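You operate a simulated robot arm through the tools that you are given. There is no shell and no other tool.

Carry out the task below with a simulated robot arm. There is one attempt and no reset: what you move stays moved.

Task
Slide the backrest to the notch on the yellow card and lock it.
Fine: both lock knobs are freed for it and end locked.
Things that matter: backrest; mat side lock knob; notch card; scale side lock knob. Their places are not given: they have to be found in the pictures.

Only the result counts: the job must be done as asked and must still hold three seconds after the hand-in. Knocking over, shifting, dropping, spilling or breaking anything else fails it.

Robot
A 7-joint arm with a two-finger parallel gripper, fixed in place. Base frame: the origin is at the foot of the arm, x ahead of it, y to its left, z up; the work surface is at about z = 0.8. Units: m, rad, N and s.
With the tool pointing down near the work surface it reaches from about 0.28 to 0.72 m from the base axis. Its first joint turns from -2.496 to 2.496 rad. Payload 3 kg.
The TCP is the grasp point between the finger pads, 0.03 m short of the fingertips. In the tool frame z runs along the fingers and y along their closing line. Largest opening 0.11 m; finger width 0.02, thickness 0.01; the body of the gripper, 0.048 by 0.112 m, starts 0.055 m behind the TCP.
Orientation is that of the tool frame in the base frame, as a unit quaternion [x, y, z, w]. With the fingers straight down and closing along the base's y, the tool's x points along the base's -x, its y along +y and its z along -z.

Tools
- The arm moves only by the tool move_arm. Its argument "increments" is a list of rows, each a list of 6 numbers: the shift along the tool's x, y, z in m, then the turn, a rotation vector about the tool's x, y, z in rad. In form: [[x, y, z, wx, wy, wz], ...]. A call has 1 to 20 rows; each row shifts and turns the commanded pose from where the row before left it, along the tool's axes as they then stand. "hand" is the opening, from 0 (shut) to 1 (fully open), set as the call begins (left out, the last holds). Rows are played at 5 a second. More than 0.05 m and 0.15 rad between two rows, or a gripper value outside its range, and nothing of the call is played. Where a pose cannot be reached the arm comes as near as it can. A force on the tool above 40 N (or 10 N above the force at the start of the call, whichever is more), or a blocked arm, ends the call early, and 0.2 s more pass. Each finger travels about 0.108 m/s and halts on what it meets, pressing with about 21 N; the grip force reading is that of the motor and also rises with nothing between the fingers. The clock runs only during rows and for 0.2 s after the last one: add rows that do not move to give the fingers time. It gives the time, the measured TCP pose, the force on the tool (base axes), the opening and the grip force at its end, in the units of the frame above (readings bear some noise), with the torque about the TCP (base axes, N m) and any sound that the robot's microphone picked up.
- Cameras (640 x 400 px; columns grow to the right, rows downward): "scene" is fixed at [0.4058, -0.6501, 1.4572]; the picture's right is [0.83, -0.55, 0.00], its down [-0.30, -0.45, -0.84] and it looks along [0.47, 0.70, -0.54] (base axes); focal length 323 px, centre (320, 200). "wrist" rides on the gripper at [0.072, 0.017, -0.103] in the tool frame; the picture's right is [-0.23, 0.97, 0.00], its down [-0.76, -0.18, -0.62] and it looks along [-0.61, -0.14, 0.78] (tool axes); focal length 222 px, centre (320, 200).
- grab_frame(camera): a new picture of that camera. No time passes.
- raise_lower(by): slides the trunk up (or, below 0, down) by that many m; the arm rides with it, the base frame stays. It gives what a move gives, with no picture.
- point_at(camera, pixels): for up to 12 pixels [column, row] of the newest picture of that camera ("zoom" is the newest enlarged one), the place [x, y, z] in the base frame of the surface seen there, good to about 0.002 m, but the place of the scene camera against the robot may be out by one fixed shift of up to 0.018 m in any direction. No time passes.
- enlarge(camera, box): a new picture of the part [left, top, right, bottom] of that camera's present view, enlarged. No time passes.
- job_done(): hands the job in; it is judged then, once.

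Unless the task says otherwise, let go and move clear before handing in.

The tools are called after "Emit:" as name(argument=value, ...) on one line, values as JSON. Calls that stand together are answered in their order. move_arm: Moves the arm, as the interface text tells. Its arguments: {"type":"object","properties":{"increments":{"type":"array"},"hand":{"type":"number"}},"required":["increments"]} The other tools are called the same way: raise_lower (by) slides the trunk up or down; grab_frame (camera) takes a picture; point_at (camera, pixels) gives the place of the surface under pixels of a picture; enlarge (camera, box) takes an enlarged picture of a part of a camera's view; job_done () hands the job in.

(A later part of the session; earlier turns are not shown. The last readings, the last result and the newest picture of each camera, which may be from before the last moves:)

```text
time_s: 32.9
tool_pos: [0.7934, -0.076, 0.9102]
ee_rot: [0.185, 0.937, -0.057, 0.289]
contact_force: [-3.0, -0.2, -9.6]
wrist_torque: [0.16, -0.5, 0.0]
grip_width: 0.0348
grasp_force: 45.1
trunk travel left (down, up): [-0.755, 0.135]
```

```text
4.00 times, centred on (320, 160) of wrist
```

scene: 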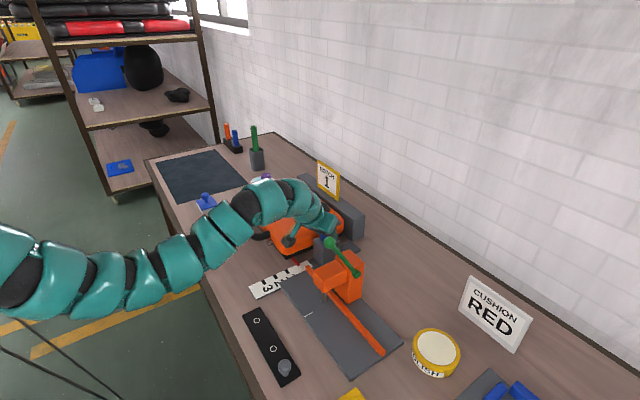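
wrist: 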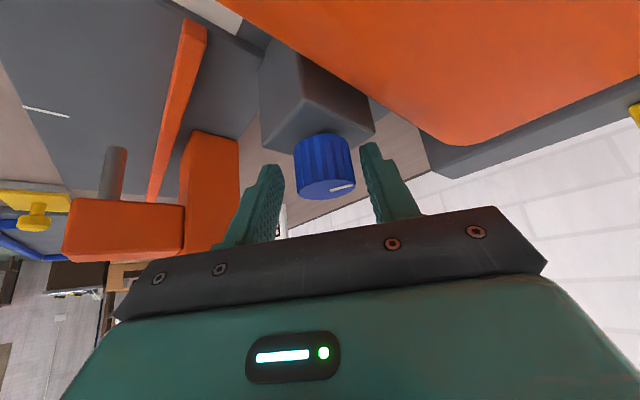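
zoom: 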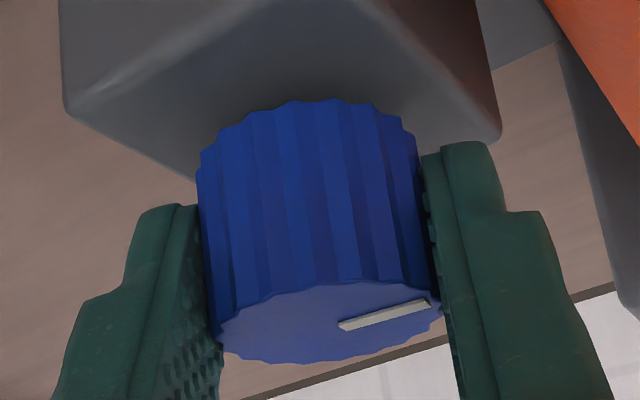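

Still turning freely with the hand. Continuing the stroke.

Emit:
move_arm(increments=[[0, -0.0009, 0, -0.0565, 0, -0.0825], [0, -0.0009, 0, -0.0565, 0, -0.0825], [0, -0.0009, 0, -0.0565, 0, -0.0825], [0, -0.0009, 0, -0.0565, 0, -0.0825], [0, 0, 0, 0, 0, 0]])

Emit:
enlarge(camera="wrist", box=[240, 110, 400, 210])

```text
time_s: 34.1
tool_pos: [0.7902, -0.0799, 0.9113]
ee_rot: [-0.003, 0.955, 0.001, 0.296]
contact_force: [1.7, 1.7, 1.7]
wrist_torque: [-0.65, 0.84, -0.44]
grip_width: 0.0357
grasp_force: 44.5
trunk travel left (down, up): [-0.755, 0.135]
```

```text
4.00 times, centred on (320, 160) of wrist
```

zoom: 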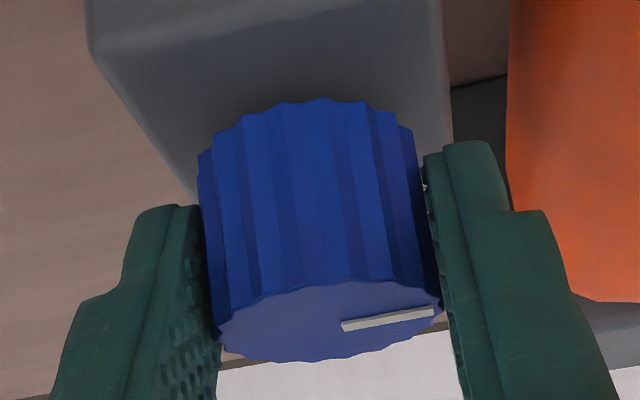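

Torque −0.44 N·m and the finger width change show a hard stop at the free end (line near +90°). Releasing and lifting clear.

Emit:
move_arm(increments=[[0, 0, 0, 0, 0, 0], [0, 0, 0, 0, 0, 0]], hand=0.5)

Emit:
move_arm(increments=[[-0.0226, 0, -0.033, 0, 0, 0], [-0.0226, 0, -0.033, 0, 0, 0], [0, 0, 0, 0, 0, 0]])

Emit:
grab_frame(camera="wrist")

Emit:
enlarge(camera="wrist", box=[240, 30, 400, 150])

```text
time_s: 34.7
tool_pos: [0.7911, -0.0791, 0.91]
ee_rot: [-0.004, 0.955, 0.002, 0.296]
contact_force: [0.1, 0.5, 0.0]
wrist_torque: [0.03, 0.0, -0.01]
grip_width: 0.0546
grasp_force: 0.2
trunk travel left (down, up): [-0.755, 0.135]
```

```text
time_s: 35.5
tool_pos: [0.7889, -0.0798, 0.991]
ee_rot: [-0.003, 0.955, 0.0, 0.295]
contact_force: [-0.3, 0.0, -0.1]
wrist_torque: [0.0, -0.01, 0.02]
grip_width: 0.055
grasp_force: 0.0
trunk travel left (down, up): [-0.755, 0.135]
```

```text
taken
```

wrist: 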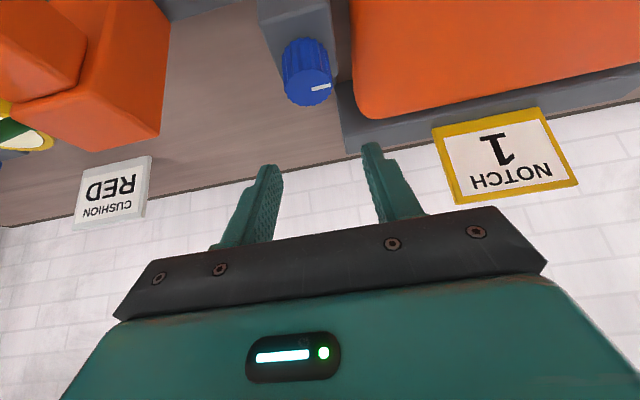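

```text
3.33 times, centred on (320, 90) of wrist
```

zoom: 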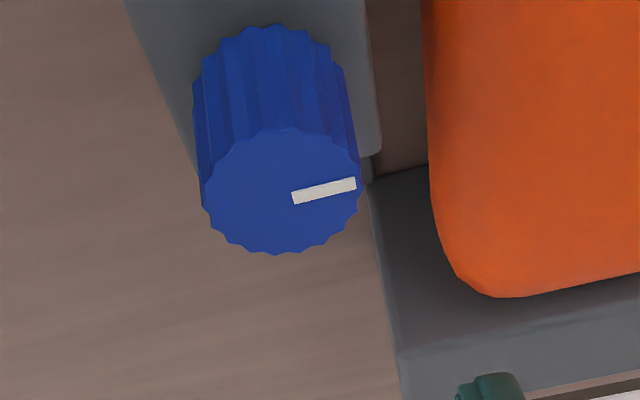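

Emit:
point_at(camera="zoom", pixels=[[298, 197], [352, 184], [205, 200], [358, 185], [280, 132], [285, 250], [440, 120], [430, 250]])

Emit:
enlarge(camera="scene", box=[240, 160, 300, 210])

```text
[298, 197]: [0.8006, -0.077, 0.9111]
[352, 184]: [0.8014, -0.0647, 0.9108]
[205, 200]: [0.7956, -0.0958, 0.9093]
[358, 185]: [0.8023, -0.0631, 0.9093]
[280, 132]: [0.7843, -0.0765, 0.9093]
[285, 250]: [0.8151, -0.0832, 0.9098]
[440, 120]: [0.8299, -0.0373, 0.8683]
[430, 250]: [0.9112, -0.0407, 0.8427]
```

```text
8.00 times, centred on (270, 185) of scene
```

zoom: 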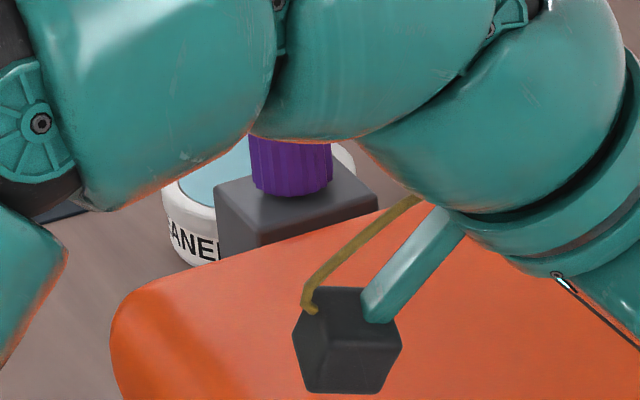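

Blue knob free at about +87°. Now travelling across (above the case) toward the purple knob near (0.795,0.293).

Emit:
move_arm(increments=[[0.03, 0, -0.03, 0, 0, 0], [0.03, 0, -0.03, 0, 0, 0], [0.0195, 0.03, -0.0187, 0, 0, 0], [0, 0.042, 0, 0, 0, 0], [0, 0.042, 0, 0, 0, 0], [0, 0.042, 0, 0, 0, 0], [0, 0.042, 0, 0, 0, 0], [0, 0.042, 0, 0, 0, 0], [0, 0.042, 0, 0, 0, 0], [0, 0.042, 0, 0, 0, 0], [0, 0.036, 0, 0, 0, 0], [0, 0, 0, 0, 0, 0]])

Emit:
grab_frame(camera="wrist")

Emit:
grab_frame(camera="scene")

```text
time_s: 38.1
tool_pos: [0.6789, 0.2792, 1.0107]
ee_rot: [-0.003, 0.955, 0.001, 0.296]
contact_force: [-0.6, -0.8, -0.5]
wrist_torque: [0.04, 0.02, -0.02]
grip_width: 0.0553
grasp_force: 0.0
trunk travel left (down, up): [-0.755, 0.135]
```

```text
taken
```

wrist: 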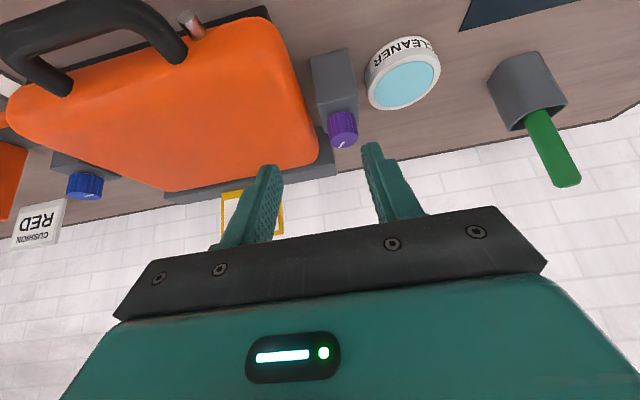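

```text
taken
```

scene: 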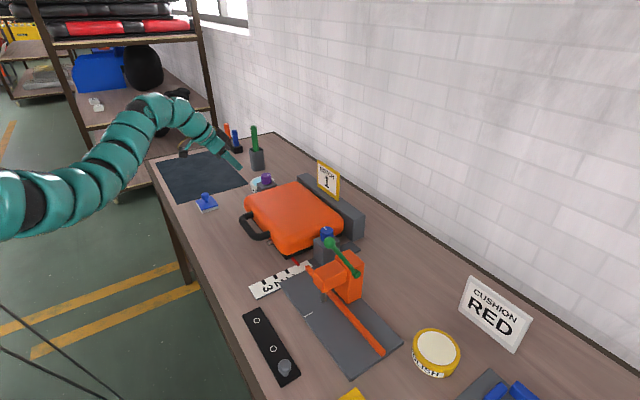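

The purple knob is at (342,128) with the cleaner tin next to it at (405,80). Enlarging and measuring.

Emit:
enlarge(camera="wrist", box=[290, 40, 450, 160])

```text
3.33 times, centred on (370, 100) of wrist
```

zoom: 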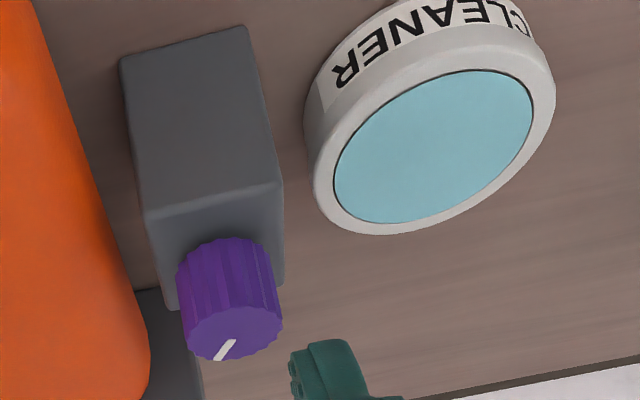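

Emit:
point_at(camera="zoom", pixels=[[188, 338], [281, 322], [238, 308], [228, 357], [234, 341], [219, 358], [165, 230], [280, 210], [400, 230], [430, 150], [320, 180], [110, 200]])

```text
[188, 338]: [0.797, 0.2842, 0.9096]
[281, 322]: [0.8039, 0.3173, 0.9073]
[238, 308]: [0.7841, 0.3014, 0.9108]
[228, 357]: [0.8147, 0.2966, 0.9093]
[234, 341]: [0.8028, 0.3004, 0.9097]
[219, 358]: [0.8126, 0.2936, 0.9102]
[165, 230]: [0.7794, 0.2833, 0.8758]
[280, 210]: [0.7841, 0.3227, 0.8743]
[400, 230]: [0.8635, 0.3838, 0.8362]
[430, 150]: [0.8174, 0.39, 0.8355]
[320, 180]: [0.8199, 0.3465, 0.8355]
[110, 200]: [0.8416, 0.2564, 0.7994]
```

Purple knob centre ≈ (0.7997,0.300), line at about −27°, same heights as the blue one. I'll tilt to ~0.75 rad, set azimuth −0.5 rad and hover over it.

Emit:
move_arm(increments=[[0, 0, 0, 0, -0.15, 0], [0, 0, 0, 0.0852, 0, 0.0915], [0, 0, 0, 0.0852, 0, 0.0915], [0, 0, 0, 0.0852, 0, 0.0915], [0, 0, 0, 0.0852, 0, 0.0915], [0, 0, 0, 0, 0, 0]])

Emit:
move_arm(increments=[[-0.0094, 0.0254, 0.0319, 0, 0, 0], [-0.0094, 0.0254, 0.0319, 0, 0, 0], [-0.0094, 0.0254, 0.0319, 0, 0, 0], [0, 0, 0, 0, 0, 0]])

Emit:
grab_frame(camera="wrist")

```text
time_s: 39.5
tool_pos: [0.6788, 0.2788, 1.0097]
ee_rot: [0.228, 0.902, -0.089, 0.355]
contact_force: [0.2, 1.0, -0.1]
wrist_torque: [-0.02, -0.07, 0.0]
grip_width: 0.0551
grasp_force: 0.2
trunk travel left (down, up): [-0.755, 0.135]
```

```text
time_s: 40.5
tool_pos: [0.7024, 0.2518, 0.9783]
ee_rot: [0.226, 0.902, -0.09, 0.355]
contact_force: [0.2, -0.4, 0.1]
wrist_torque: [-0.02, -0.01, -0.04]
grip_width: 0.0551
grasp_force: 0.0
out of reach, approached as far as the arm can: row 1, 2, 3
trunk travel left (down, up): [-0.755, 0.135]
```

```text
taken
```

wrist: 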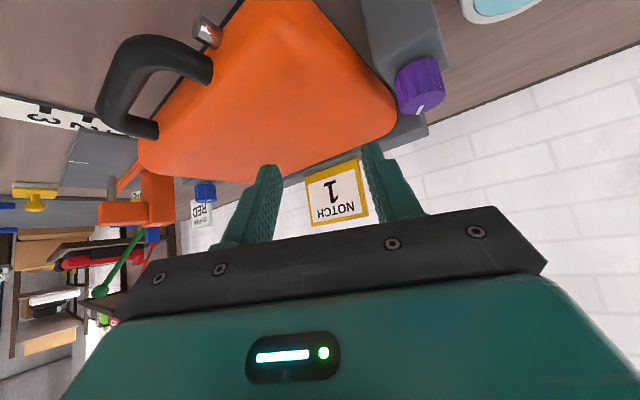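

Out of reach with that azimuth (stopped at x≈0.70). The radial direction here is +0.36 rad, so I'll swing the azimuth back to 0 and try again.

Emit:
move_arm(increments=[[0, 0, 0, -0.0852, 0, -0.0915], [0, 0, 0, -0.0852, 0, -0.0915], [0, 0, 0, -0.0852, 0, -0.0915], [0, 0, 0, -0.0852, 0, -0.0915], [0, 0, 0, 0, 0, 0]])

Emit:
move_arm(increments=[[-0.0171, 0.016, 0.0242, 0, 0, 0], [-0.0171, 0.016, 0.0242, 0, 0, 0], [-0.0171, 0.016, 0.0242, 0, 0, 0], [0, 0, 0, 0, 0, 0]])

Emit:
grab_frame(camera="wrist")

Emit:
grab_frame(camera="scene")

```text
time_s: 41.7
tool_pos: [0.7033, 0.2512, 0.9771]
ee_rot: [-0.004, 0.93, 0.002, 0.366]
contact_force: [0.5, -0.2, 0.8]
wrist_torque: [-0.01, -0.04, -0.02]
grip_width: 0.0548
grasp_force: 0.0
trunk travel left (down, up): [-0.755, 0.135]
```

```text
time_s: 42.7
tool_pos: [0.761, 0.2842, 0.9652]
ee_rot: [-0.003, 0.93, 0.001, 0.367]
contact_force: [-0.7, 0.2, 0.3]
wrist_torque: [0.0, 0.01, 0.02]
grip_width: 0.055
grasp_force: 0.2
out of reach, approached as far as the arm can: row 3
trunk travel left (down, up): [-0.755, 0.135]
```

```text
taken
```

wrist: 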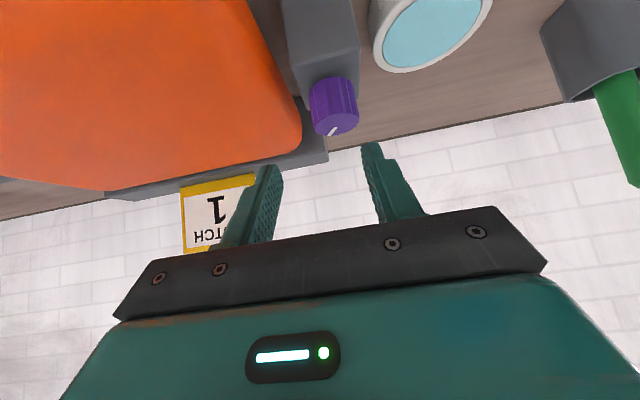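

```text
taken
```

scene: 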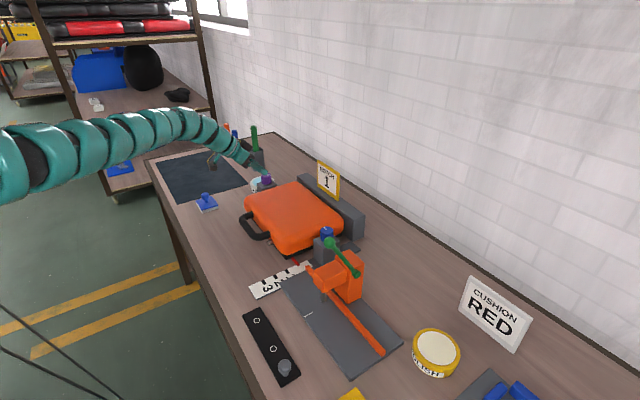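

At azimuth 0 the arm stops at (0.761,0.284), a few cm short. I'll lower the trunk further (lifting the arm first) and test reach again.

Emit:
move_arm(increments=[[-0.0095, 0, -0.0322, 0, 0, 0], [-0.0095, 0, -0.0322, 0, 0, 0], [0, 0, 0, 0, 0, 0]])

Emit:
raise_lower(by=-0.07)

Emit:
move_arm(increments=[[-0.0146, 0.005, 0.0136, 0, 0, 0], [-0.0146, 0.005, 0.0136, 0, 0, 0], [-0.0146, 0.005, 0.0136, 0, 0, 0], [0, 0, 0, 0, 0, 0]])

```text
time_s: 43.5
tool_pos: [0.7327, 0.2818, 1.0226]
ee_rot: [-0.003, 0.93, 0.001, 0.366]
contact_force: [-0.4, -0.2, -0.4]
wrist_torque: [0.0, 0.0, 0.02]
grip_width: 0.055
grasp_force: 0.0
trunk travel left (down, up): [-0.755, 0.135]
```

```text
time_s: 44.6
tool_pos: [0.7325, 0.2826, 0.9542]
ee_rot: [-0.004, 0.93, 0.002, 0.367]
contact_force: [-0.1, 0.5, -0.6]
wrist_torque: [0.0, 0.04, -0.01]
grip_width: 0.055
grasp_force: 0.0
trunk travel left (down, up): [-0.685, 0.205]
```

```text
time_s: 45.6
tool_pos: [0.7714, 0.2925, 0.9538]
ee_rot: [-0.004, 0.93, 0.002, 0.367]
contact_force: [-0.7, -0.1, 0.5]
wrist_torque: [0.04, 0.02, -0.03]
grip_width: 0.0549
grasp_force: 0.0
out of reach, approached as far as the arm can: row 3
trunk travel left (down, up): [-0.685, 0.205]
```

Reach improved about 1 cm. Lowering the trunk again by 0.08 with the arm lifted.

Emit:
move_arm(increments=[[-0.0122, 0, -0.0396, 0, 0, 0], [-0.0122, 0, -0.0396, 0, 0, 0], [0, 0, 0, 0, 0, 0]])

Emit:
raise_lower(by=-0.08)

Emit:
move_arm(increments=[[-0.0146, 0.005, 0.0136, 0, 0, 0], [-0.0146, 0.003, 0.0136, 0, 0, 0], [-0.0146, 0.0, 0.0136, 0, 0, 0], [0, 0, 0, 0, 0, 0]])

Emit:
grab_frame(camera="scene")

```text
time_s: 46.4
tool_pos: [0.7352, 0.2913, 1.0302]
ee_rot: [-0.003, 0.93, 0.001, 0.366]
contact_force: [-0.9, -0.3, 0.4]
wrist_torque: [-0.02, -0.01, 0.01]
grip_width: 0.055
grasp_force: 0.0
trunk travel left (down, up): [-0.685, 0.205]
```

```text
time_s: 47.5
tool_pos: [0.7358, 0.2921, 0.9498]
ee_rot: [-0.003, 0.93, 0.002, 0.366]
contact_force: [-0.9, -0.8, 0.2]
wrist_torque: [-0.02, 0.0, 0.03]
grip_width: 0.055
grasp_force: 0.1
trunk travel left (down, up): [-0.605, 0.285]
```

```text
time_s: 48.5
tool_pos: [0.7759, 0.3005, 0.9503]
ee_rot: [-0.004, 0.93, 0.002, 0.367]
contact_force: [0.1, -0.6, -1.0]
wrist_torque: [0.0, 0.01, 0.01]
grip_width: 0.0549
grasp_force: 0.0
out of reach, approached as far as the arm can: row 3
trunk travel left (down, up): [-0.605, 0.285]
```

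```text
taken
```

scene: 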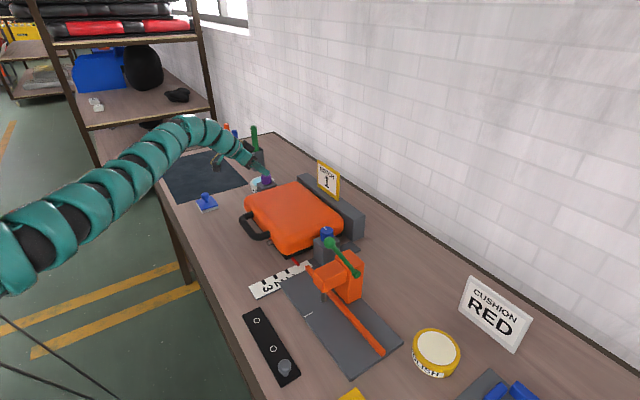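

Reach now r≈0.832. I'll add tilt (to ~0.87 rad), which brings the wrist back, then move to hover at (0.788,0.300,0.945).

Emit:
move_arm(increments=[[0, 0, 0, 0, -0.12, 0], [0, 0, 0, 0, 0, 0]])

Emit:
move_arm(increments=[[-0.0039, 0, 0.0124, 0, 0, 0], [0, 0, 0, 0, 0, 0]])

Emit:
grab_frame(camera="wrist")

```text
time_s: 49.1
tool_pos: [0.7743, 0.3008, 0.9501]
ee_rot: [-0.003, 0.907, 0.002, 0.422]
contact_force: [0.4, -0.5, 0.5]
wrist_torque: [0.0, -0.01, 0.02]
grip_width: 0.0552
grasp_force: 0.1
trunk travel left (down, up): [-0.605, 0.285]
```

```text
time_s: 49.7
tool_pos: [0.7869, 0.3007, 0.945]
ee_rot: [-0.004, 0.906, 0.002, 0.422]
contact_force: [-0.4, 0.3, 0.1]
wrist_torque: [0.03, 0.0, 0.0]
grip_width: 0.0551
grasp_force: 0.1
trunk travel left (down, up): [-0.605, 0.285]
```

```text
taken
```

wrist: 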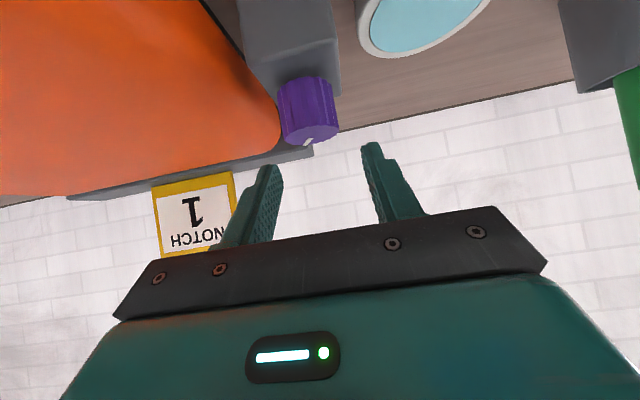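

Within reach now. Re-measuring the knob from this view.

Emit:
enlarge(camera="wrist", box=[260, 60, 360, 160])

Emit:
point_at(camera="wrist", pixels=[[284, 138], [337, 129], [309, 123], [310, 145], [310, 134], [298, 138], [325, 132], [255, 60], [270, 110], [240, 80]])

```text
4.00 times, centred on (310, 110) of wrist
```

zoom: 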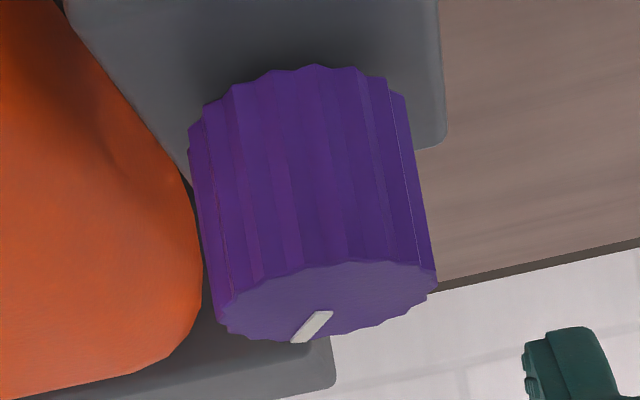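

```text
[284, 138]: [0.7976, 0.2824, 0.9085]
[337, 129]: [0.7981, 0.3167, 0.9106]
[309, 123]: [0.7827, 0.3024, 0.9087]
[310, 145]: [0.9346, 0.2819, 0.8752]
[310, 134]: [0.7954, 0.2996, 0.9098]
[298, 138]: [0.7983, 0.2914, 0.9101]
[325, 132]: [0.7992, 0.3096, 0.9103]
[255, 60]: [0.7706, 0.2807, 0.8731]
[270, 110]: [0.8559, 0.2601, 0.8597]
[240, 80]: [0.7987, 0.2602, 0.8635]
```

Knob centre confirmed ≈(0.799,0.300); the case side is at y≈0.26, so I narrow the opening to 0.046 and descend to z≈0.908.

Emit:
move_arm(increments=[[0, 0, 0, 0, 0, 0], [0.0138, -0.0003, 0.0124, 0, 0, 0], [0.0139, -0.0003, 0.0123, 0, 0, 0], [0, 0, 0, 0, 0, 0]], hand=0.42)

Emit:
grab_frame(camera="wrist")

```text
time_s: 50.7
tool_pos: [0.7889, 0.3004, 0.9086]
ee_rot: [-0.004, 0.906, 0.003, 0.422]
contact_force: [0.0, -0.2, 0.4]
wrist_torque: [-0.01, 0.0, 0.02]
grip_width: 0.0464
grasp_force: 0.1
trunk travel left (down, up): [-0.605, 0.285]
```

```text
taken
```

wrist: 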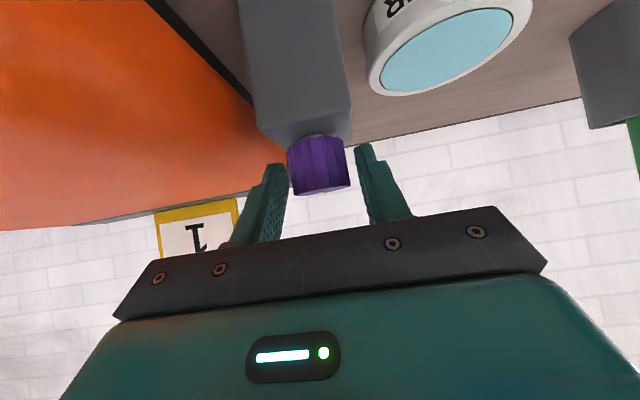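

Knob is slightly left of centre; shift −1.5 mm and close.

Emit:
move_arm(increments=[[0, -0.0015, 0, 0, 0, 0], [0, 0, 0, 0, 0, 0]])

Emit:
move_arm(increments=[[0, 0, 0, 0, 0, 0], [0, 0, 0, 0, 0, 0]], hand=0)

Emit:
move_arm(increments=[[0, -0.0011, 0, -0.0764, 0, -0.0645], [0, -0.0011, 0, -0.0764, 0, -0.0645], [0, -0.0011, 0, -0.0764, 0, -0.0645], [0, 0, 0, 0, 0, 0]])

Emit:
grab_frame(camera="wrist")

Emit:
enlarge(camera="scene", box=[210, 130, 310, 210])

```text
time_s: 51.3
tool_pos: [0.789, 0.2982, 0.9085]
ee_rot: [-0.004, 0.907, 0.002, 0.422]
contact_force: [-0.7, -0.3, 0.1]
wrist_torque: [0.01, 0.0, 0.01]
grip_width: 0.0463
grasp_force: 0.0
trunk travel left (down, up): [-0.605, 0.285]
```

```text
time_s: 51.9
tool_pos: [0.7881, 0.301, 0.9083]
ee_rot: [-0.004, 0.907, 0.002, 0.422]
contact_force: [-0.2, 5.5, 0.8]
wrist_torque: [-0.38, 0.22, 0.05]
grip_width: 0.0357
grasp_force: 44.8
trunk travel left (down, up): [-0.605, 0.285]
```

```text
time_s: 52.9
tool_pos: [0.7887, 0.2952, 0.9083]
ee_rot: [-0.139, 0.896, 0.065, 0.417]
contact_force: [-2.3, 6.6, 3.7]
wrist_torque: [-0.49, 0.26, 0.09]
grip_width: 0.0356
grasp_force: 44.8
trunk travel left (down, up): [-0.605, 0.285]
```

```text
taken
```

wrist: 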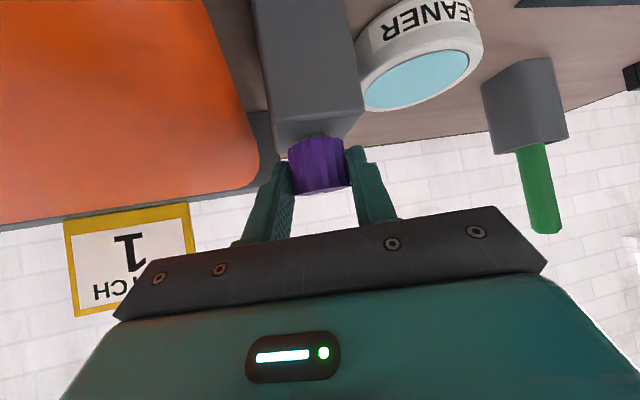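

```text
5.00 times, centred on (260, 170) of scene
```

zoom: 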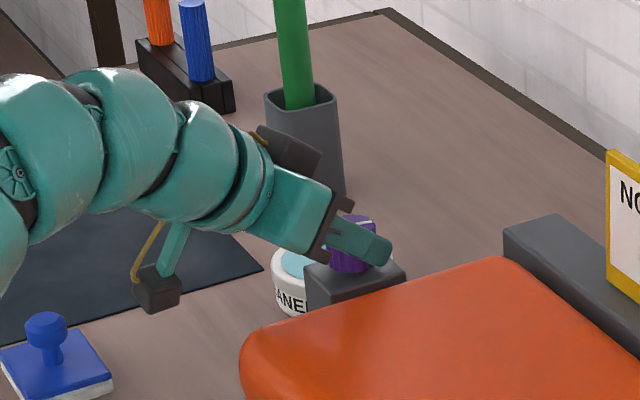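

The knob turns. Before swinging more I check the height of the camera box hanging near (228,188) versus the case.

Emit:
grab_frame(camera="scene")

Emit:
point_at(camera="scene", pixels=[[228, 187], [228, 191], [225, 190], [232, 190], [290, 190], [270, 200]])

```text
taken
```

scene: 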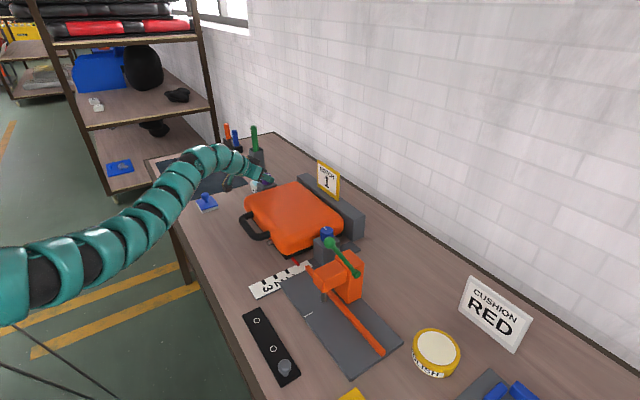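

```text
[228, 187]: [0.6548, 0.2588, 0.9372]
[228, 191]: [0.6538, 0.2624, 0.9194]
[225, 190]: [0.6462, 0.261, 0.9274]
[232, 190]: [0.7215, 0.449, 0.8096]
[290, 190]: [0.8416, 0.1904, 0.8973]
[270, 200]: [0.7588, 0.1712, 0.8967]
```

The camera box bottom is about 2 cm above the case top (0.917 vs 0.897 in the same frame), so the swing is safe. Continuing.

Emit:
move_arm(increments=[[0, -0.0005, 0, -0.0764, 0, -0.0645], [0, -0.0007, 0, -0.0764, 0, -0.0645], [0, -0.0009, 0, -0.0764, 0, -0.0645], [0, 0, 0, 0, 0, 0]])

Emit:
grab_frame(camera="wrist")

```text
time_s: 53.9
tool_pos: [0.7894, 0.2942, 0.9084]
ee_rot: [-0.272, 0.865, 0.127, 0.403]
contact_force: [-6.4, -3.3, 1.9]
wrist_torque: [0.48, 0.48, -0.01]
grip_width: 0.0356
grasp_force: 45.0
trunk travel left (down, up): [-0.605, 0.285]
```

```text
taken
```

wrist: 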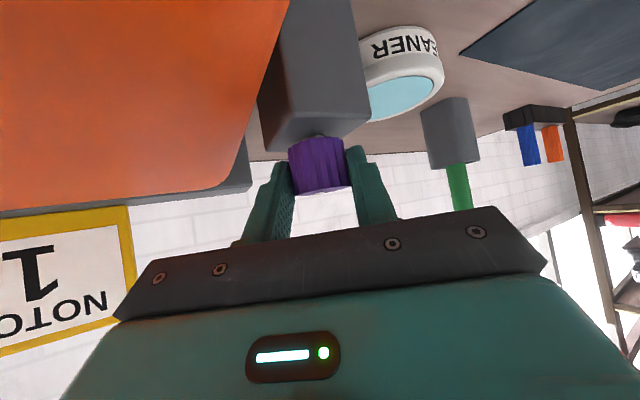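

Turning well with low torque. Continuing to azimuth ≈1.0.

Emit:
move_arm(increments=[[0, -0.0011, 0, -0.0764, 0, -0.0645], [0, -0.0012, 0, -0.0764, 0, -0.0645], [0, -0.0012, 0, -0.0764, 0, -0.0645], [0, -0.0012, 0, -0.0764, 0, -0.0645], [0, 0, 0, 0, 0, 0]])

Emit:
grab_frame(camera="wrist")

Emit:
enlarge(camera="scene", box=[210, 130, 310, 210])

```text
time_s: 55.1
tool_pos: [0.794, 0.2892, 0.9092]
ee_rot: [-0.439, 0.793, 0.204, 0.37]
contact_force: [6.9, 2.2, 9.1]
wrist_torque: [-0.16, 0.77, -0.06]
grip_width: 0.0356
grasp_force: 45.0
trunk travel left (down, up): [-0.605, 0.285]
```

```text
taken
```

wrist: 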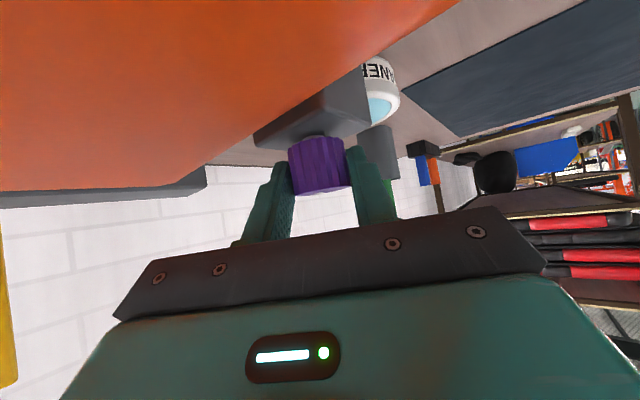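

```text
5.00 times, centred on (260, 170) of scene
```

zoom: 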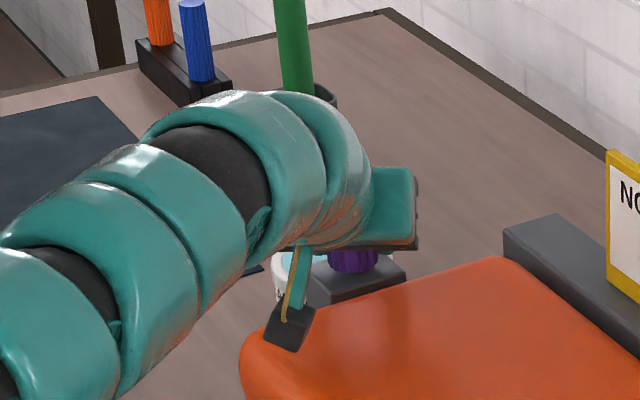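

About 1.0 rad turned. Releasing slightly and swinging back for the second stroke.

Emit:
move_arm(increments=[[0, 0, 0, 0, 0, 0], [0, 0, 0, 0, 0, 0]], hand=0.43)

Emit:
move_arm(increments=[[0, 0.0016, 0, 0.1092, 0, 0.0922], [0, 0.0016, 0, 0.1092, 0, 0.0922], [0, 0.0016, 0, 0.1092, 0, 0.0922], [0, 0.0016, 0, 0.1092, 0, 0.0922], [0, 0.0016, 0, 0.1092, 0, 0.0922], [0, 0.0016, 0, 0.1092, 0, 0.0922], [0, 0.0016, 0, 0.1092, 0, 0.0922], [0, 0, 0, 0, 0, 0]])

Emit:
grab_frame(camera="wrist")

Emit:
enlarge(camera="scene", box=[240, 160, 300, 210])

```text
time_s: 55.7
tool_pos: [0.7923, 0.2902, 0.9073]
ee_rot: [-0.439, 0.794, 0.204, 0.369]
contact_force: [-0.1, 0.1, -0.3]
wrist_torque: [0.03, -0.03, 0.0]
grip_width: 0.047
grasp_force: 0.1
trunk travel left (down, up): [-0.605, 0.285]
```

```text
time_s: 57.5
tool_pos: [0.7881, 0.2982, 0.9069]
ee_rot: [-0.004, 0.907, 0.002, 0.422]
contact_force: [-0.5, 0.2, -0.2]
wrist_torque: [-0.03, 0.0, 0.01]
grip_width: 0.0471
grasp_force: 0.0
trunk travel left (down, up): [-0.605, 0.285]
```

```text
taken
```

wrist: 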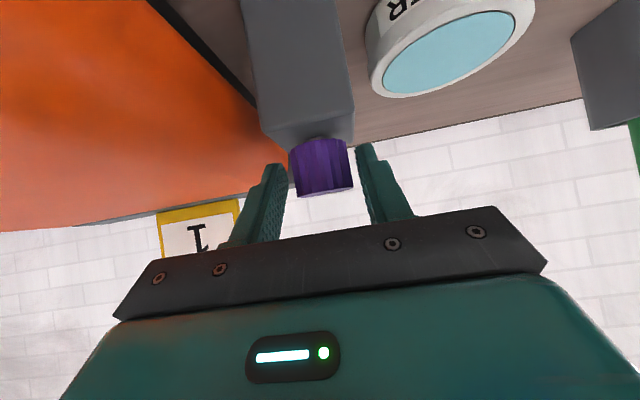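

```text
8.00 times, centred on (270, 185) of scene
```

zoom: 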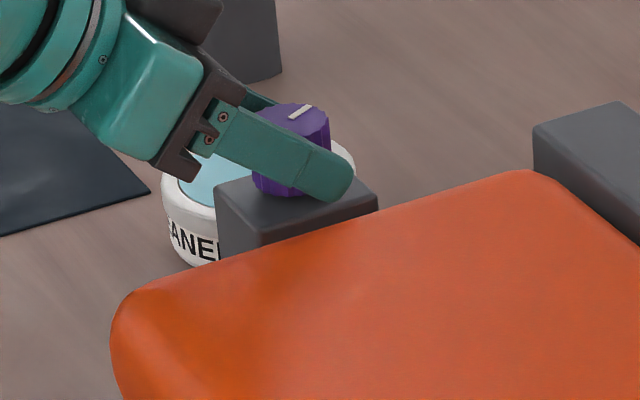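

Knob rotated as expected. Regripping and turning again, watching for the stop.

Emit:
move_arm(increments=[[0, 0.001, 0, 0, 0, 0], [0, 0, 0, 0, 0, 0], [0, 0, 0, 0, 0, 0]], hand=0)

Emit:
move_arm(increments=[[0, -0.0009, 0, -0.0764, 0, -0.0645], [0, -0.001, 0, -0.0764, 0, -0.0645], [0, -0.001, 0, -0.0764, 0, -0.0645], [0, -0.001, 0, -0.0764, 0, -0.0645], [0, -0.001, 0, -0.0764, 0, -0.0645], [0, -0.001, 0, -0.0764, 0, -0.0645], [0, 0, 0, 0, 0, 0]])

Emit:
move_arm(increments=[[0, -0.001, 0, -0.0764, 0, -0.0645], [0, -0.001, 0, -0.0764, 0, -0.0645], [0, -0.001, 0, -0.0764, 0, -0.0645], [0, 0, 0, 0, 0, 0]])

```text
time_s: 58.3
tool_pos: [0.788, 0.301, 0.9077]
ee_rot: [-0.004, 0.907, 0.002, 0.421]
contact_force: [-5.1, -1.7, -3.4]
wrist_torque: [0.23, -0.5, 0.0]
grip_width: 0.0356
grasp_force: 45.0
trunk travel left (down, up): [-0.605, 0.285]
```

```text
time_s: 59.9
tool_pos: [0.7892, 0.2935, 0.9081]
ee_rot: [-0.271, 0.865, 0.126, 0.402]
contact_force: [-6.5, -11.2, -6.9]
wrist_torque: [0.27, 0.74, -0.04]
grip_width: 0.0354
grasp_force: 45.3
trunk travel left (down, up): [-0.605, 0.285]
```

```text
time_s: 60.9
tool_pos: [0.793, 0.2898, 0.908]
ee_rot: [-0.399, 0.814, 0.185, 0.379]
contact_force: [1.8, -14.3, -2.1]
wrist_torque: [-0.49, 1.19, -0.13]
grip_width: 0.0356
grasp_force: 45.0
trunk travel left (down, up): [-0.605, 0.285]
```

Total ≈1.9 rad. Two more small steps to look for the stop.

Emit:
move_arm(increments=[[0, -0.0013, 0, -0.0764, 0, -0.0645], [0, -0.0013, 0, -0.0764, 0, -0.0645], [0, 0, 0, 0, 0, 0]])

Emit:
move_arm(increments=[[0, -0.0012, 0, -0.0764, 0, -0.0645], [0, 0, 0, 0, 0, 0]])

Emit:
enlarge(camera="scene", box=[210, 130, 310, 210])

```text
time_s: 61.7
tool_pos: [0.7943, 0.2881, 0.9093]
ee_rot: [-0.477, 0.771, 0.221, 0.359]
contact_force: [3.5, -14.5, -4.4]
wrist_torque: [-0.65, 0.78, -0.1]
grip_width: 0.0353
grasp_force: 44.9
trunk travel left (down, up): [-0.605, 0.285]
```

```text
time_s: 62.3
tool_pos: [0.7952, 0.2883, 0.9085]
ee_rot: [-0.514, 0.746, 0.239, 0.349]
contact_force: [11.6, -9.2, 1.1]
wrist_torque: [-0.06, 0.41, -0.17]
grip_width: 0.0351
grasp_force: 45.3
trunk travel left (down, up): [-0.605, 0.285]
```

```text
5.00 times, centred on (260, 170) of scene
```

zoom: 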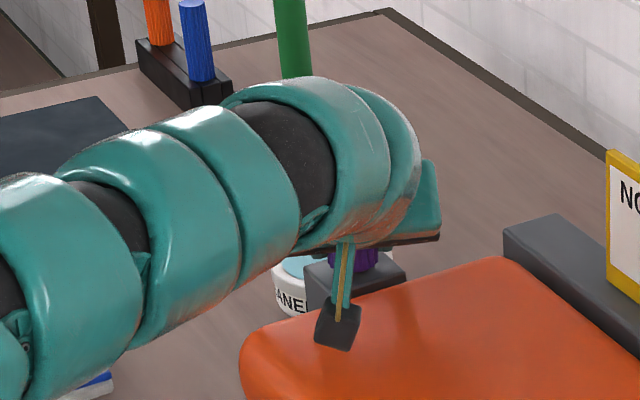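

Roughly 2.2 rad turned. I'll release, swing back and look at the knob's line.

Emit:
move_arm(increments=[[0, 0, 0, 0, 0, 0], [0, 0, 0, 0, 0, 0]], hand=0.43)

Emit:
move_arm(increments=[[0, 0.0016, 0, 0.1092, 0, 0.0922], [0, 0.0016, 0, 0.1092, 0, 0.0922], [0, 0.0016, 0, 0.1092, 0, 0.0922], [0, 0.0016, 0, 0.1092, 0, 0.0922], [0, 0.0016, 0, 0.1092, 0, 0.0922], [0, 0.0016, 0, 0.1092, 0, 0.0922], [0, 0.0016, 0, 0.1092, 0, 0.0922], [0, 0, 0, 0, 0, 0]])

Emit:
grab_frame(camera="wrist")

Emit:
enlarge(camera="scene", box=[240, 160, 300, 210])

```text
time_s: 62.9
tool_pos: [0.794, 0.2924, 0.9078]
ee_rot: [-0.516, 0.745, 0.24, 0.347]
contact_force: [0.0, 0.2, 0.9]
wrist_torque: [-0.05, 0.0, -0.01]
grip_width: 0.0472
grasp_force: 0.1
trunk travel left (down, up): [-0.605, 0.285]
```

```text
time_s: 64.7
tool_pos: [0.7876, 0.2969, 0.909]
ee_rot: [-0.094, 0.902, 0.043, 0.42]
contact_force: [-0.2, -0.5, -0.3]
wrist_torque: [-0.01, -0.01, 0.02]
grip_width: 0.0468
grasp_force: 0.1
trunk travel left (down, up): [-0.605, 0.285]
```

```text
taken
```

wrist: 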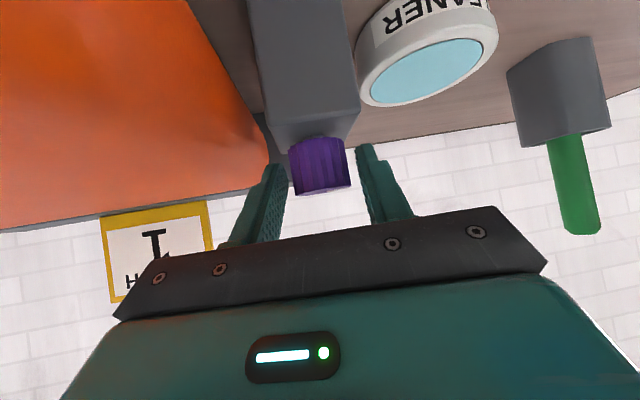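

```text
8.00 times, centred on (270, 185) of scene
```

zoom: 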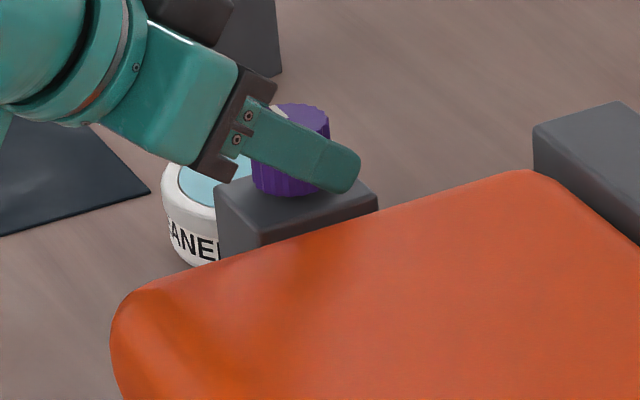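

The line is now at the far-left of the knob, partly hidden. Lifting to inspect.

Emit:
move_arm(increments=[[-0.0306, 0, -0.0258, 0, 0, 0], [-0.0306, 0, -0.0258, 0, 0, 0], [0, 0, 0, 0, 0, 0]])

Emit:
grab_frame(camera="wrist")

Emit:
enlarge(camera="scene", box=[240, 160, 300, 210])

```text
time_s: 65.5
tool_pos: [0.7851, 0.2972, 0.9894]
ee_rot: [-0.094, 0.902, 0.043, 0.42]
contact_force: [0.3, -0.5, -0.3]
wrist_torque: [0.0, 0.01, 0.05]
grip_width: 0.0472
grasp_force: 0.1
trunk travel left (down, up): [-0.605, 0.285]
```

```text
taken
```

wrist: 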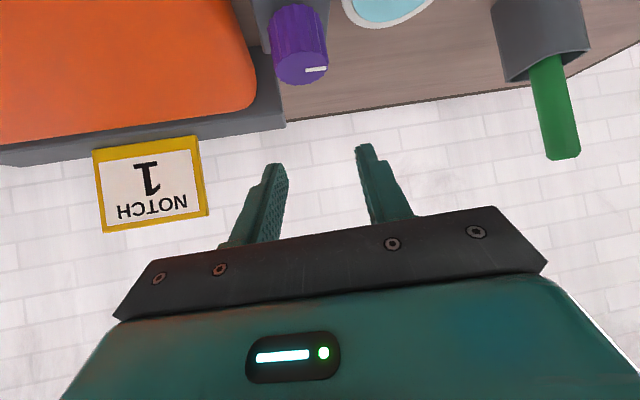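

```text
8.00 times, centred on (270, 185) of scene
```

zoom: 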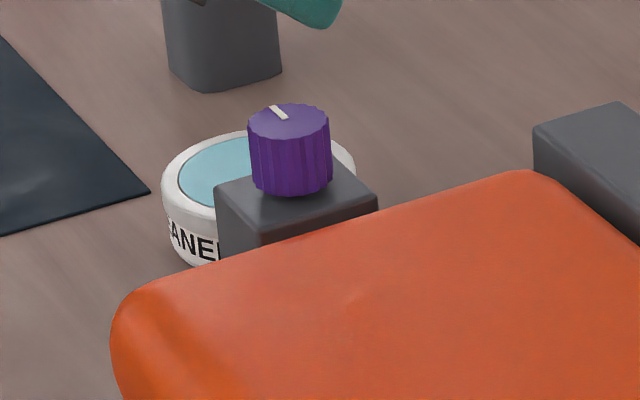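

Comparing with the blue knob's line in the scene picture, and measuring the purple line.

Emit:
enlarge(camera="scene", box=[300, 210, 350, 250])

Emit:
point_at(camera="wrist", pixels=[[307, 70], [325, 68], [275, 73], [327, 66], [300, 57], [303, 82]])

```text
10.00 times, centred on (325, 230) of scene
```

zoom: 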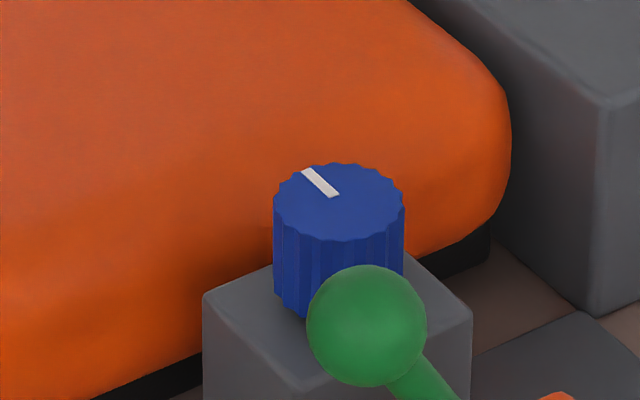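

```text
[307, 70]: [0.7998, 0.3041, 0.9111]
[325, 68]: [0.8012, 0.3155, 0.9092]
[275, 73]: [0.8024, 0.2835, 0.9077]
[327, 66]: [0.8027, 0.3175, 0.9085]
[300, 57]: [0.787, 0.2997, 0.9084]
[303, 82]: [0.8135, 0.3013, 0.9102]
```

Both knobs now read about +87°, at their free ends. Next the handle: retreat, raise the trunk again, and straighten the tool.

Emit:
move_arm(increments=[[0.0238, -0.0231, -0.0283, 0, 0, 0], [0.0238, -0.0231, -0.0283, 0, 0, 0], [0.0238, -0.0231, -0.0283, 0, 0, 0], [0.0238, -0.0231, -0.0283, 0, 0, 0], [0.0238, -0.0231, -0.0283, 0, 0, 0], [0.0238, -0.0231, -0.0283, 0, 0, 0], [0, 0, 0, 0, 0, 0]])

Emit:
raise_lower(by=0.2)

Emit:
grab_frame(camera="scene")

```text
time_s: 67.1
tool_pos: [0.5962, 0.1167, 0.9877]
ee_rot: [-0.095, 0.902, 0.043, 0.42]
contact_force: [0.8, 0.1, -0.2]
wrist_torque: [-0.01, -0.04, -0.02]
grip_width: 0.0474
grasp_force: 0.1
trunk travel left (down, up): [-0.605, 0.285]
```

```text
time_s: 69.3
tool_pos: [0.5963, 0.1164, 1.1891]
ee_rot: [-0.094, 0.902, 0.044, 0.42]
contact_force: [0.1, 0.0, -0.6]
wrist_torque: [0.05, -0.02, -0.01]
grip_width: 0.0472
grasp_force: 0.0
trunk travel left (down, up): [-0.805, 0.085]
```

```text
taken
```

scene: 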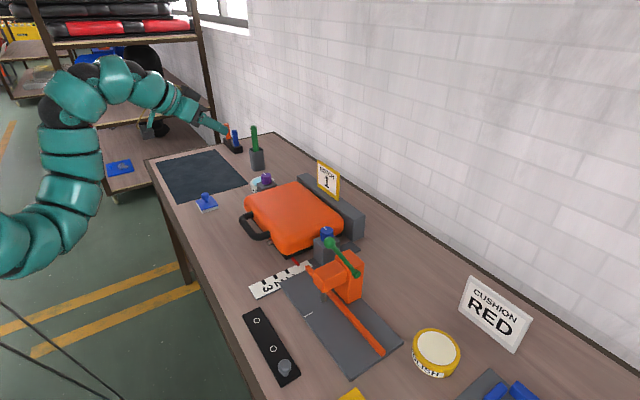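

Lowering the arm, then untilting to vertical.

Emit:
move_arm(increments=[[0.0306, 0, 0.0258, 0, 0, 0], [0.0306, 0, 0.0258, 0, 0, 0], [0.0306, 0, 0.0258, 0, 0, 0], [0.0306, 0, 0.0258, 0, 0, 0], [0, 0, 0, 0, 0.145, 0], [0, 0, 0, 0, 0.145, 0], [0, 0, 0, 0, 0.145, 0], [0, 0, 0, 0, 0.145, 0], [0, 0, 0, 0, 0.145, 0], [0, 0, 0, 0, 0.145, 0], [0, 0, 0, 0, 0, 0.1], [0, 0, 0, 0, 0, 0.1], [0, 0, 0, 0, 0, 0]])

Emit:
grab_frame(camera="wrist")

```text
time_s: 72.1
tool_pos: [0.5997, 0.1191, 1.0242]
ee_rot: [-0.004, 1.0, -0.001, 0.001]
contact_force: [-0.6, -0.7, 0.4]
wrist_torque: [0.01, -0.01, 0.01]
grip_width: 0.0474
grasp_force: 0.1
out of reach, approached as far as the arm can: row 10
trunk travel left (down, up): [-0.805, 0.085]
```

```text
taken
```

wrist: 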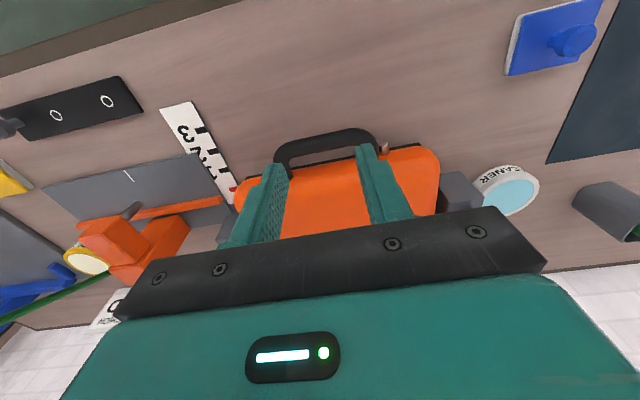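

Vertical again. Measuring the handle from here.

Emit:
enlarge(camera="wrist", box=[220, 90, 460, 240])

Emit:
point_at(camera="wrist", pixels=[[327, 137], [355, 132], [300, 145], [280, 157], [372, 140], [327, 141], [325, 147], [330, 155], [384, 147], [239, 187], [236, 182], [323, 132]])

```text
2.67 times, centred on (340, 165) of wrist
```

zoom: 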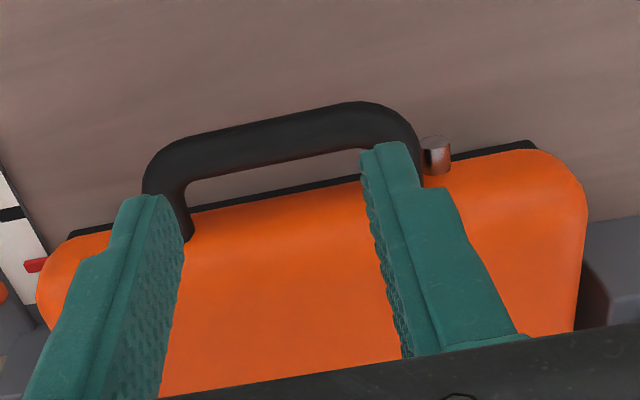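

```text
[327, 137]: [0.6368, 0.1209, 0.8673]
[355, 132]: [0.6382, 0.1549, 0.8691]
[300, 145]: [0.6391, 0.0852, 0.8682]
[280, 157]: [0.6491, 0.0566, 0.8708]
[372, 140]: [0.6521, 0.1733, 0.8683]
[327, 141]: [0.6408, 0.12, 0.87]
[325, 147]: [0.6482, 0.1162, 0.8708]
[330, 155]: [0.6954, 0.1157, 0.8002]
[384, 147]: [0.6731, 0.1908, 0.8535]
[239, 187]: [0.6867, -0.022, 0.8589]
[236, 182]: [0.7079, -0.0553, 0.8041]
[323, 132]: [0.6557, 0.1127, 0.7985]
```

Handle bar: x≈0.633–0.653, z top 0.871, y 0.06–0.17. I'll yaw the tool 90° so the fingers close along x around the bar.

Emit:
move_arm(increments=[[0.01, 0, 0, 0, 0, 0.14], [0, 0, 0, 0, 0, 0.14], [0, 0, 0, 0, 0, 0.14], [0, 0, 0, 0, 0, 0.14], [0, 0, 0, 0, 0, 0.14], [0, 0, 0, 0, 0, 0.14], [0, 0, 0, 0, 0, 0.14], [0, 0, 0, 0, 0, 0.14], [0, 0, 0, 0, 0, 0.14], [0, 0, 0, 0, 0, 0.14], [0, 0, 0, 0, 0, 0.14], [0, 0, 0, 0, 0, 0.03], [0, 0, 0, 0, 0, 0]])

Emit:
grab_frame(camera="wrist")

Emit:
grab_frame(camera="scene")

```text
time_s: 74.9
tool_pos: [0.5934, 0.1201, 1.0198]
ee_rot: [0.704, 0.71, 0.001, 0.0]
contact_force: [0.3, -0.3, -0.1]
wrist_torque: [-0.01, -0.01, 0.0]
grip_width: 0.0471
grasp_force: 0.0
out of reach, approached as far as the arm can: row 1
trunk travel left (down, up): [-0.805, 0.085]
```

```text
taken
```

wrist: 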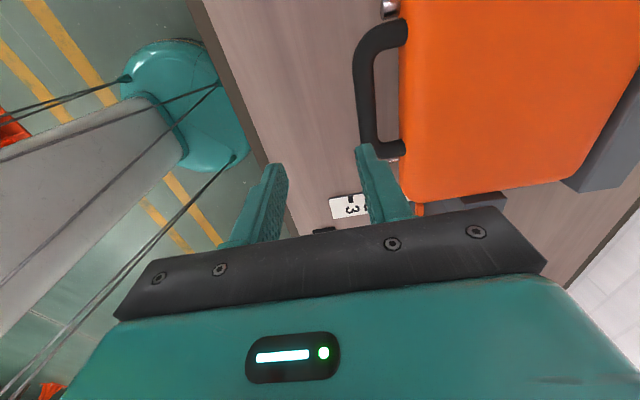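

```text
taken
```

scene: 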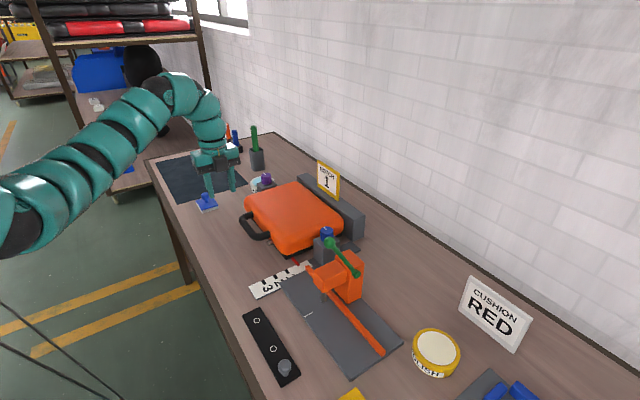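

Yaw succeeded. Moving above the handle bar at (0.643,0.115), z≈0.93.

Emit:
move_arm(increments=[[-0.002, 0.017, 0.03, 0, 0, 0], [-0.002, 0.017, 0.03, 0, 0, 0], [-0.001, 0.0156, 0.03, 0, 0, 0], [0, 0, 0, 0, 0, 0]], hand=0.4)

Emit:
grab_frame(camera="wrist")

Emit:
enlarge(camera="scene", box=[200, 150, 320, 250])

```text
time_s: 75.9
tool_pos: [0.6439, 0.1173, 0.9307]
ee_rot: [0.705, 0.71, 0.0, 0.001]
contact_force: [0.1, 0.2, 0.9]
wrist_torque: [0.02, -0.03, 0.0]
grip_width: 0.044
grasp_force: 0.0
trunk travel left (down, up): [-0.805, 0.085]
```

```text
taken
```

wrist: 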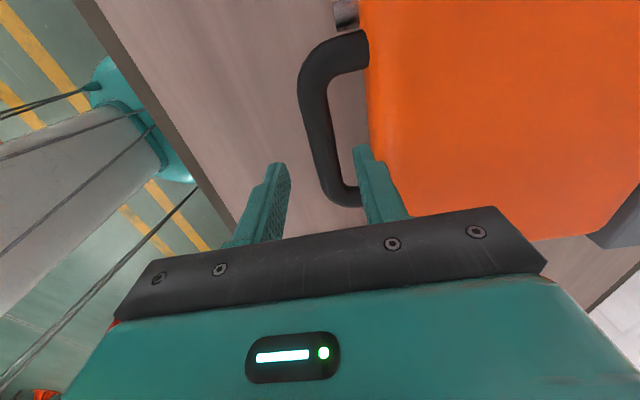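

```text
4.00 times, centred on (260, 200) of scene
```

zoom: 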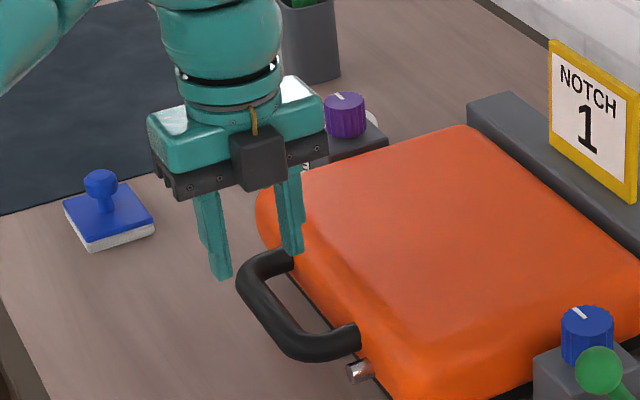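

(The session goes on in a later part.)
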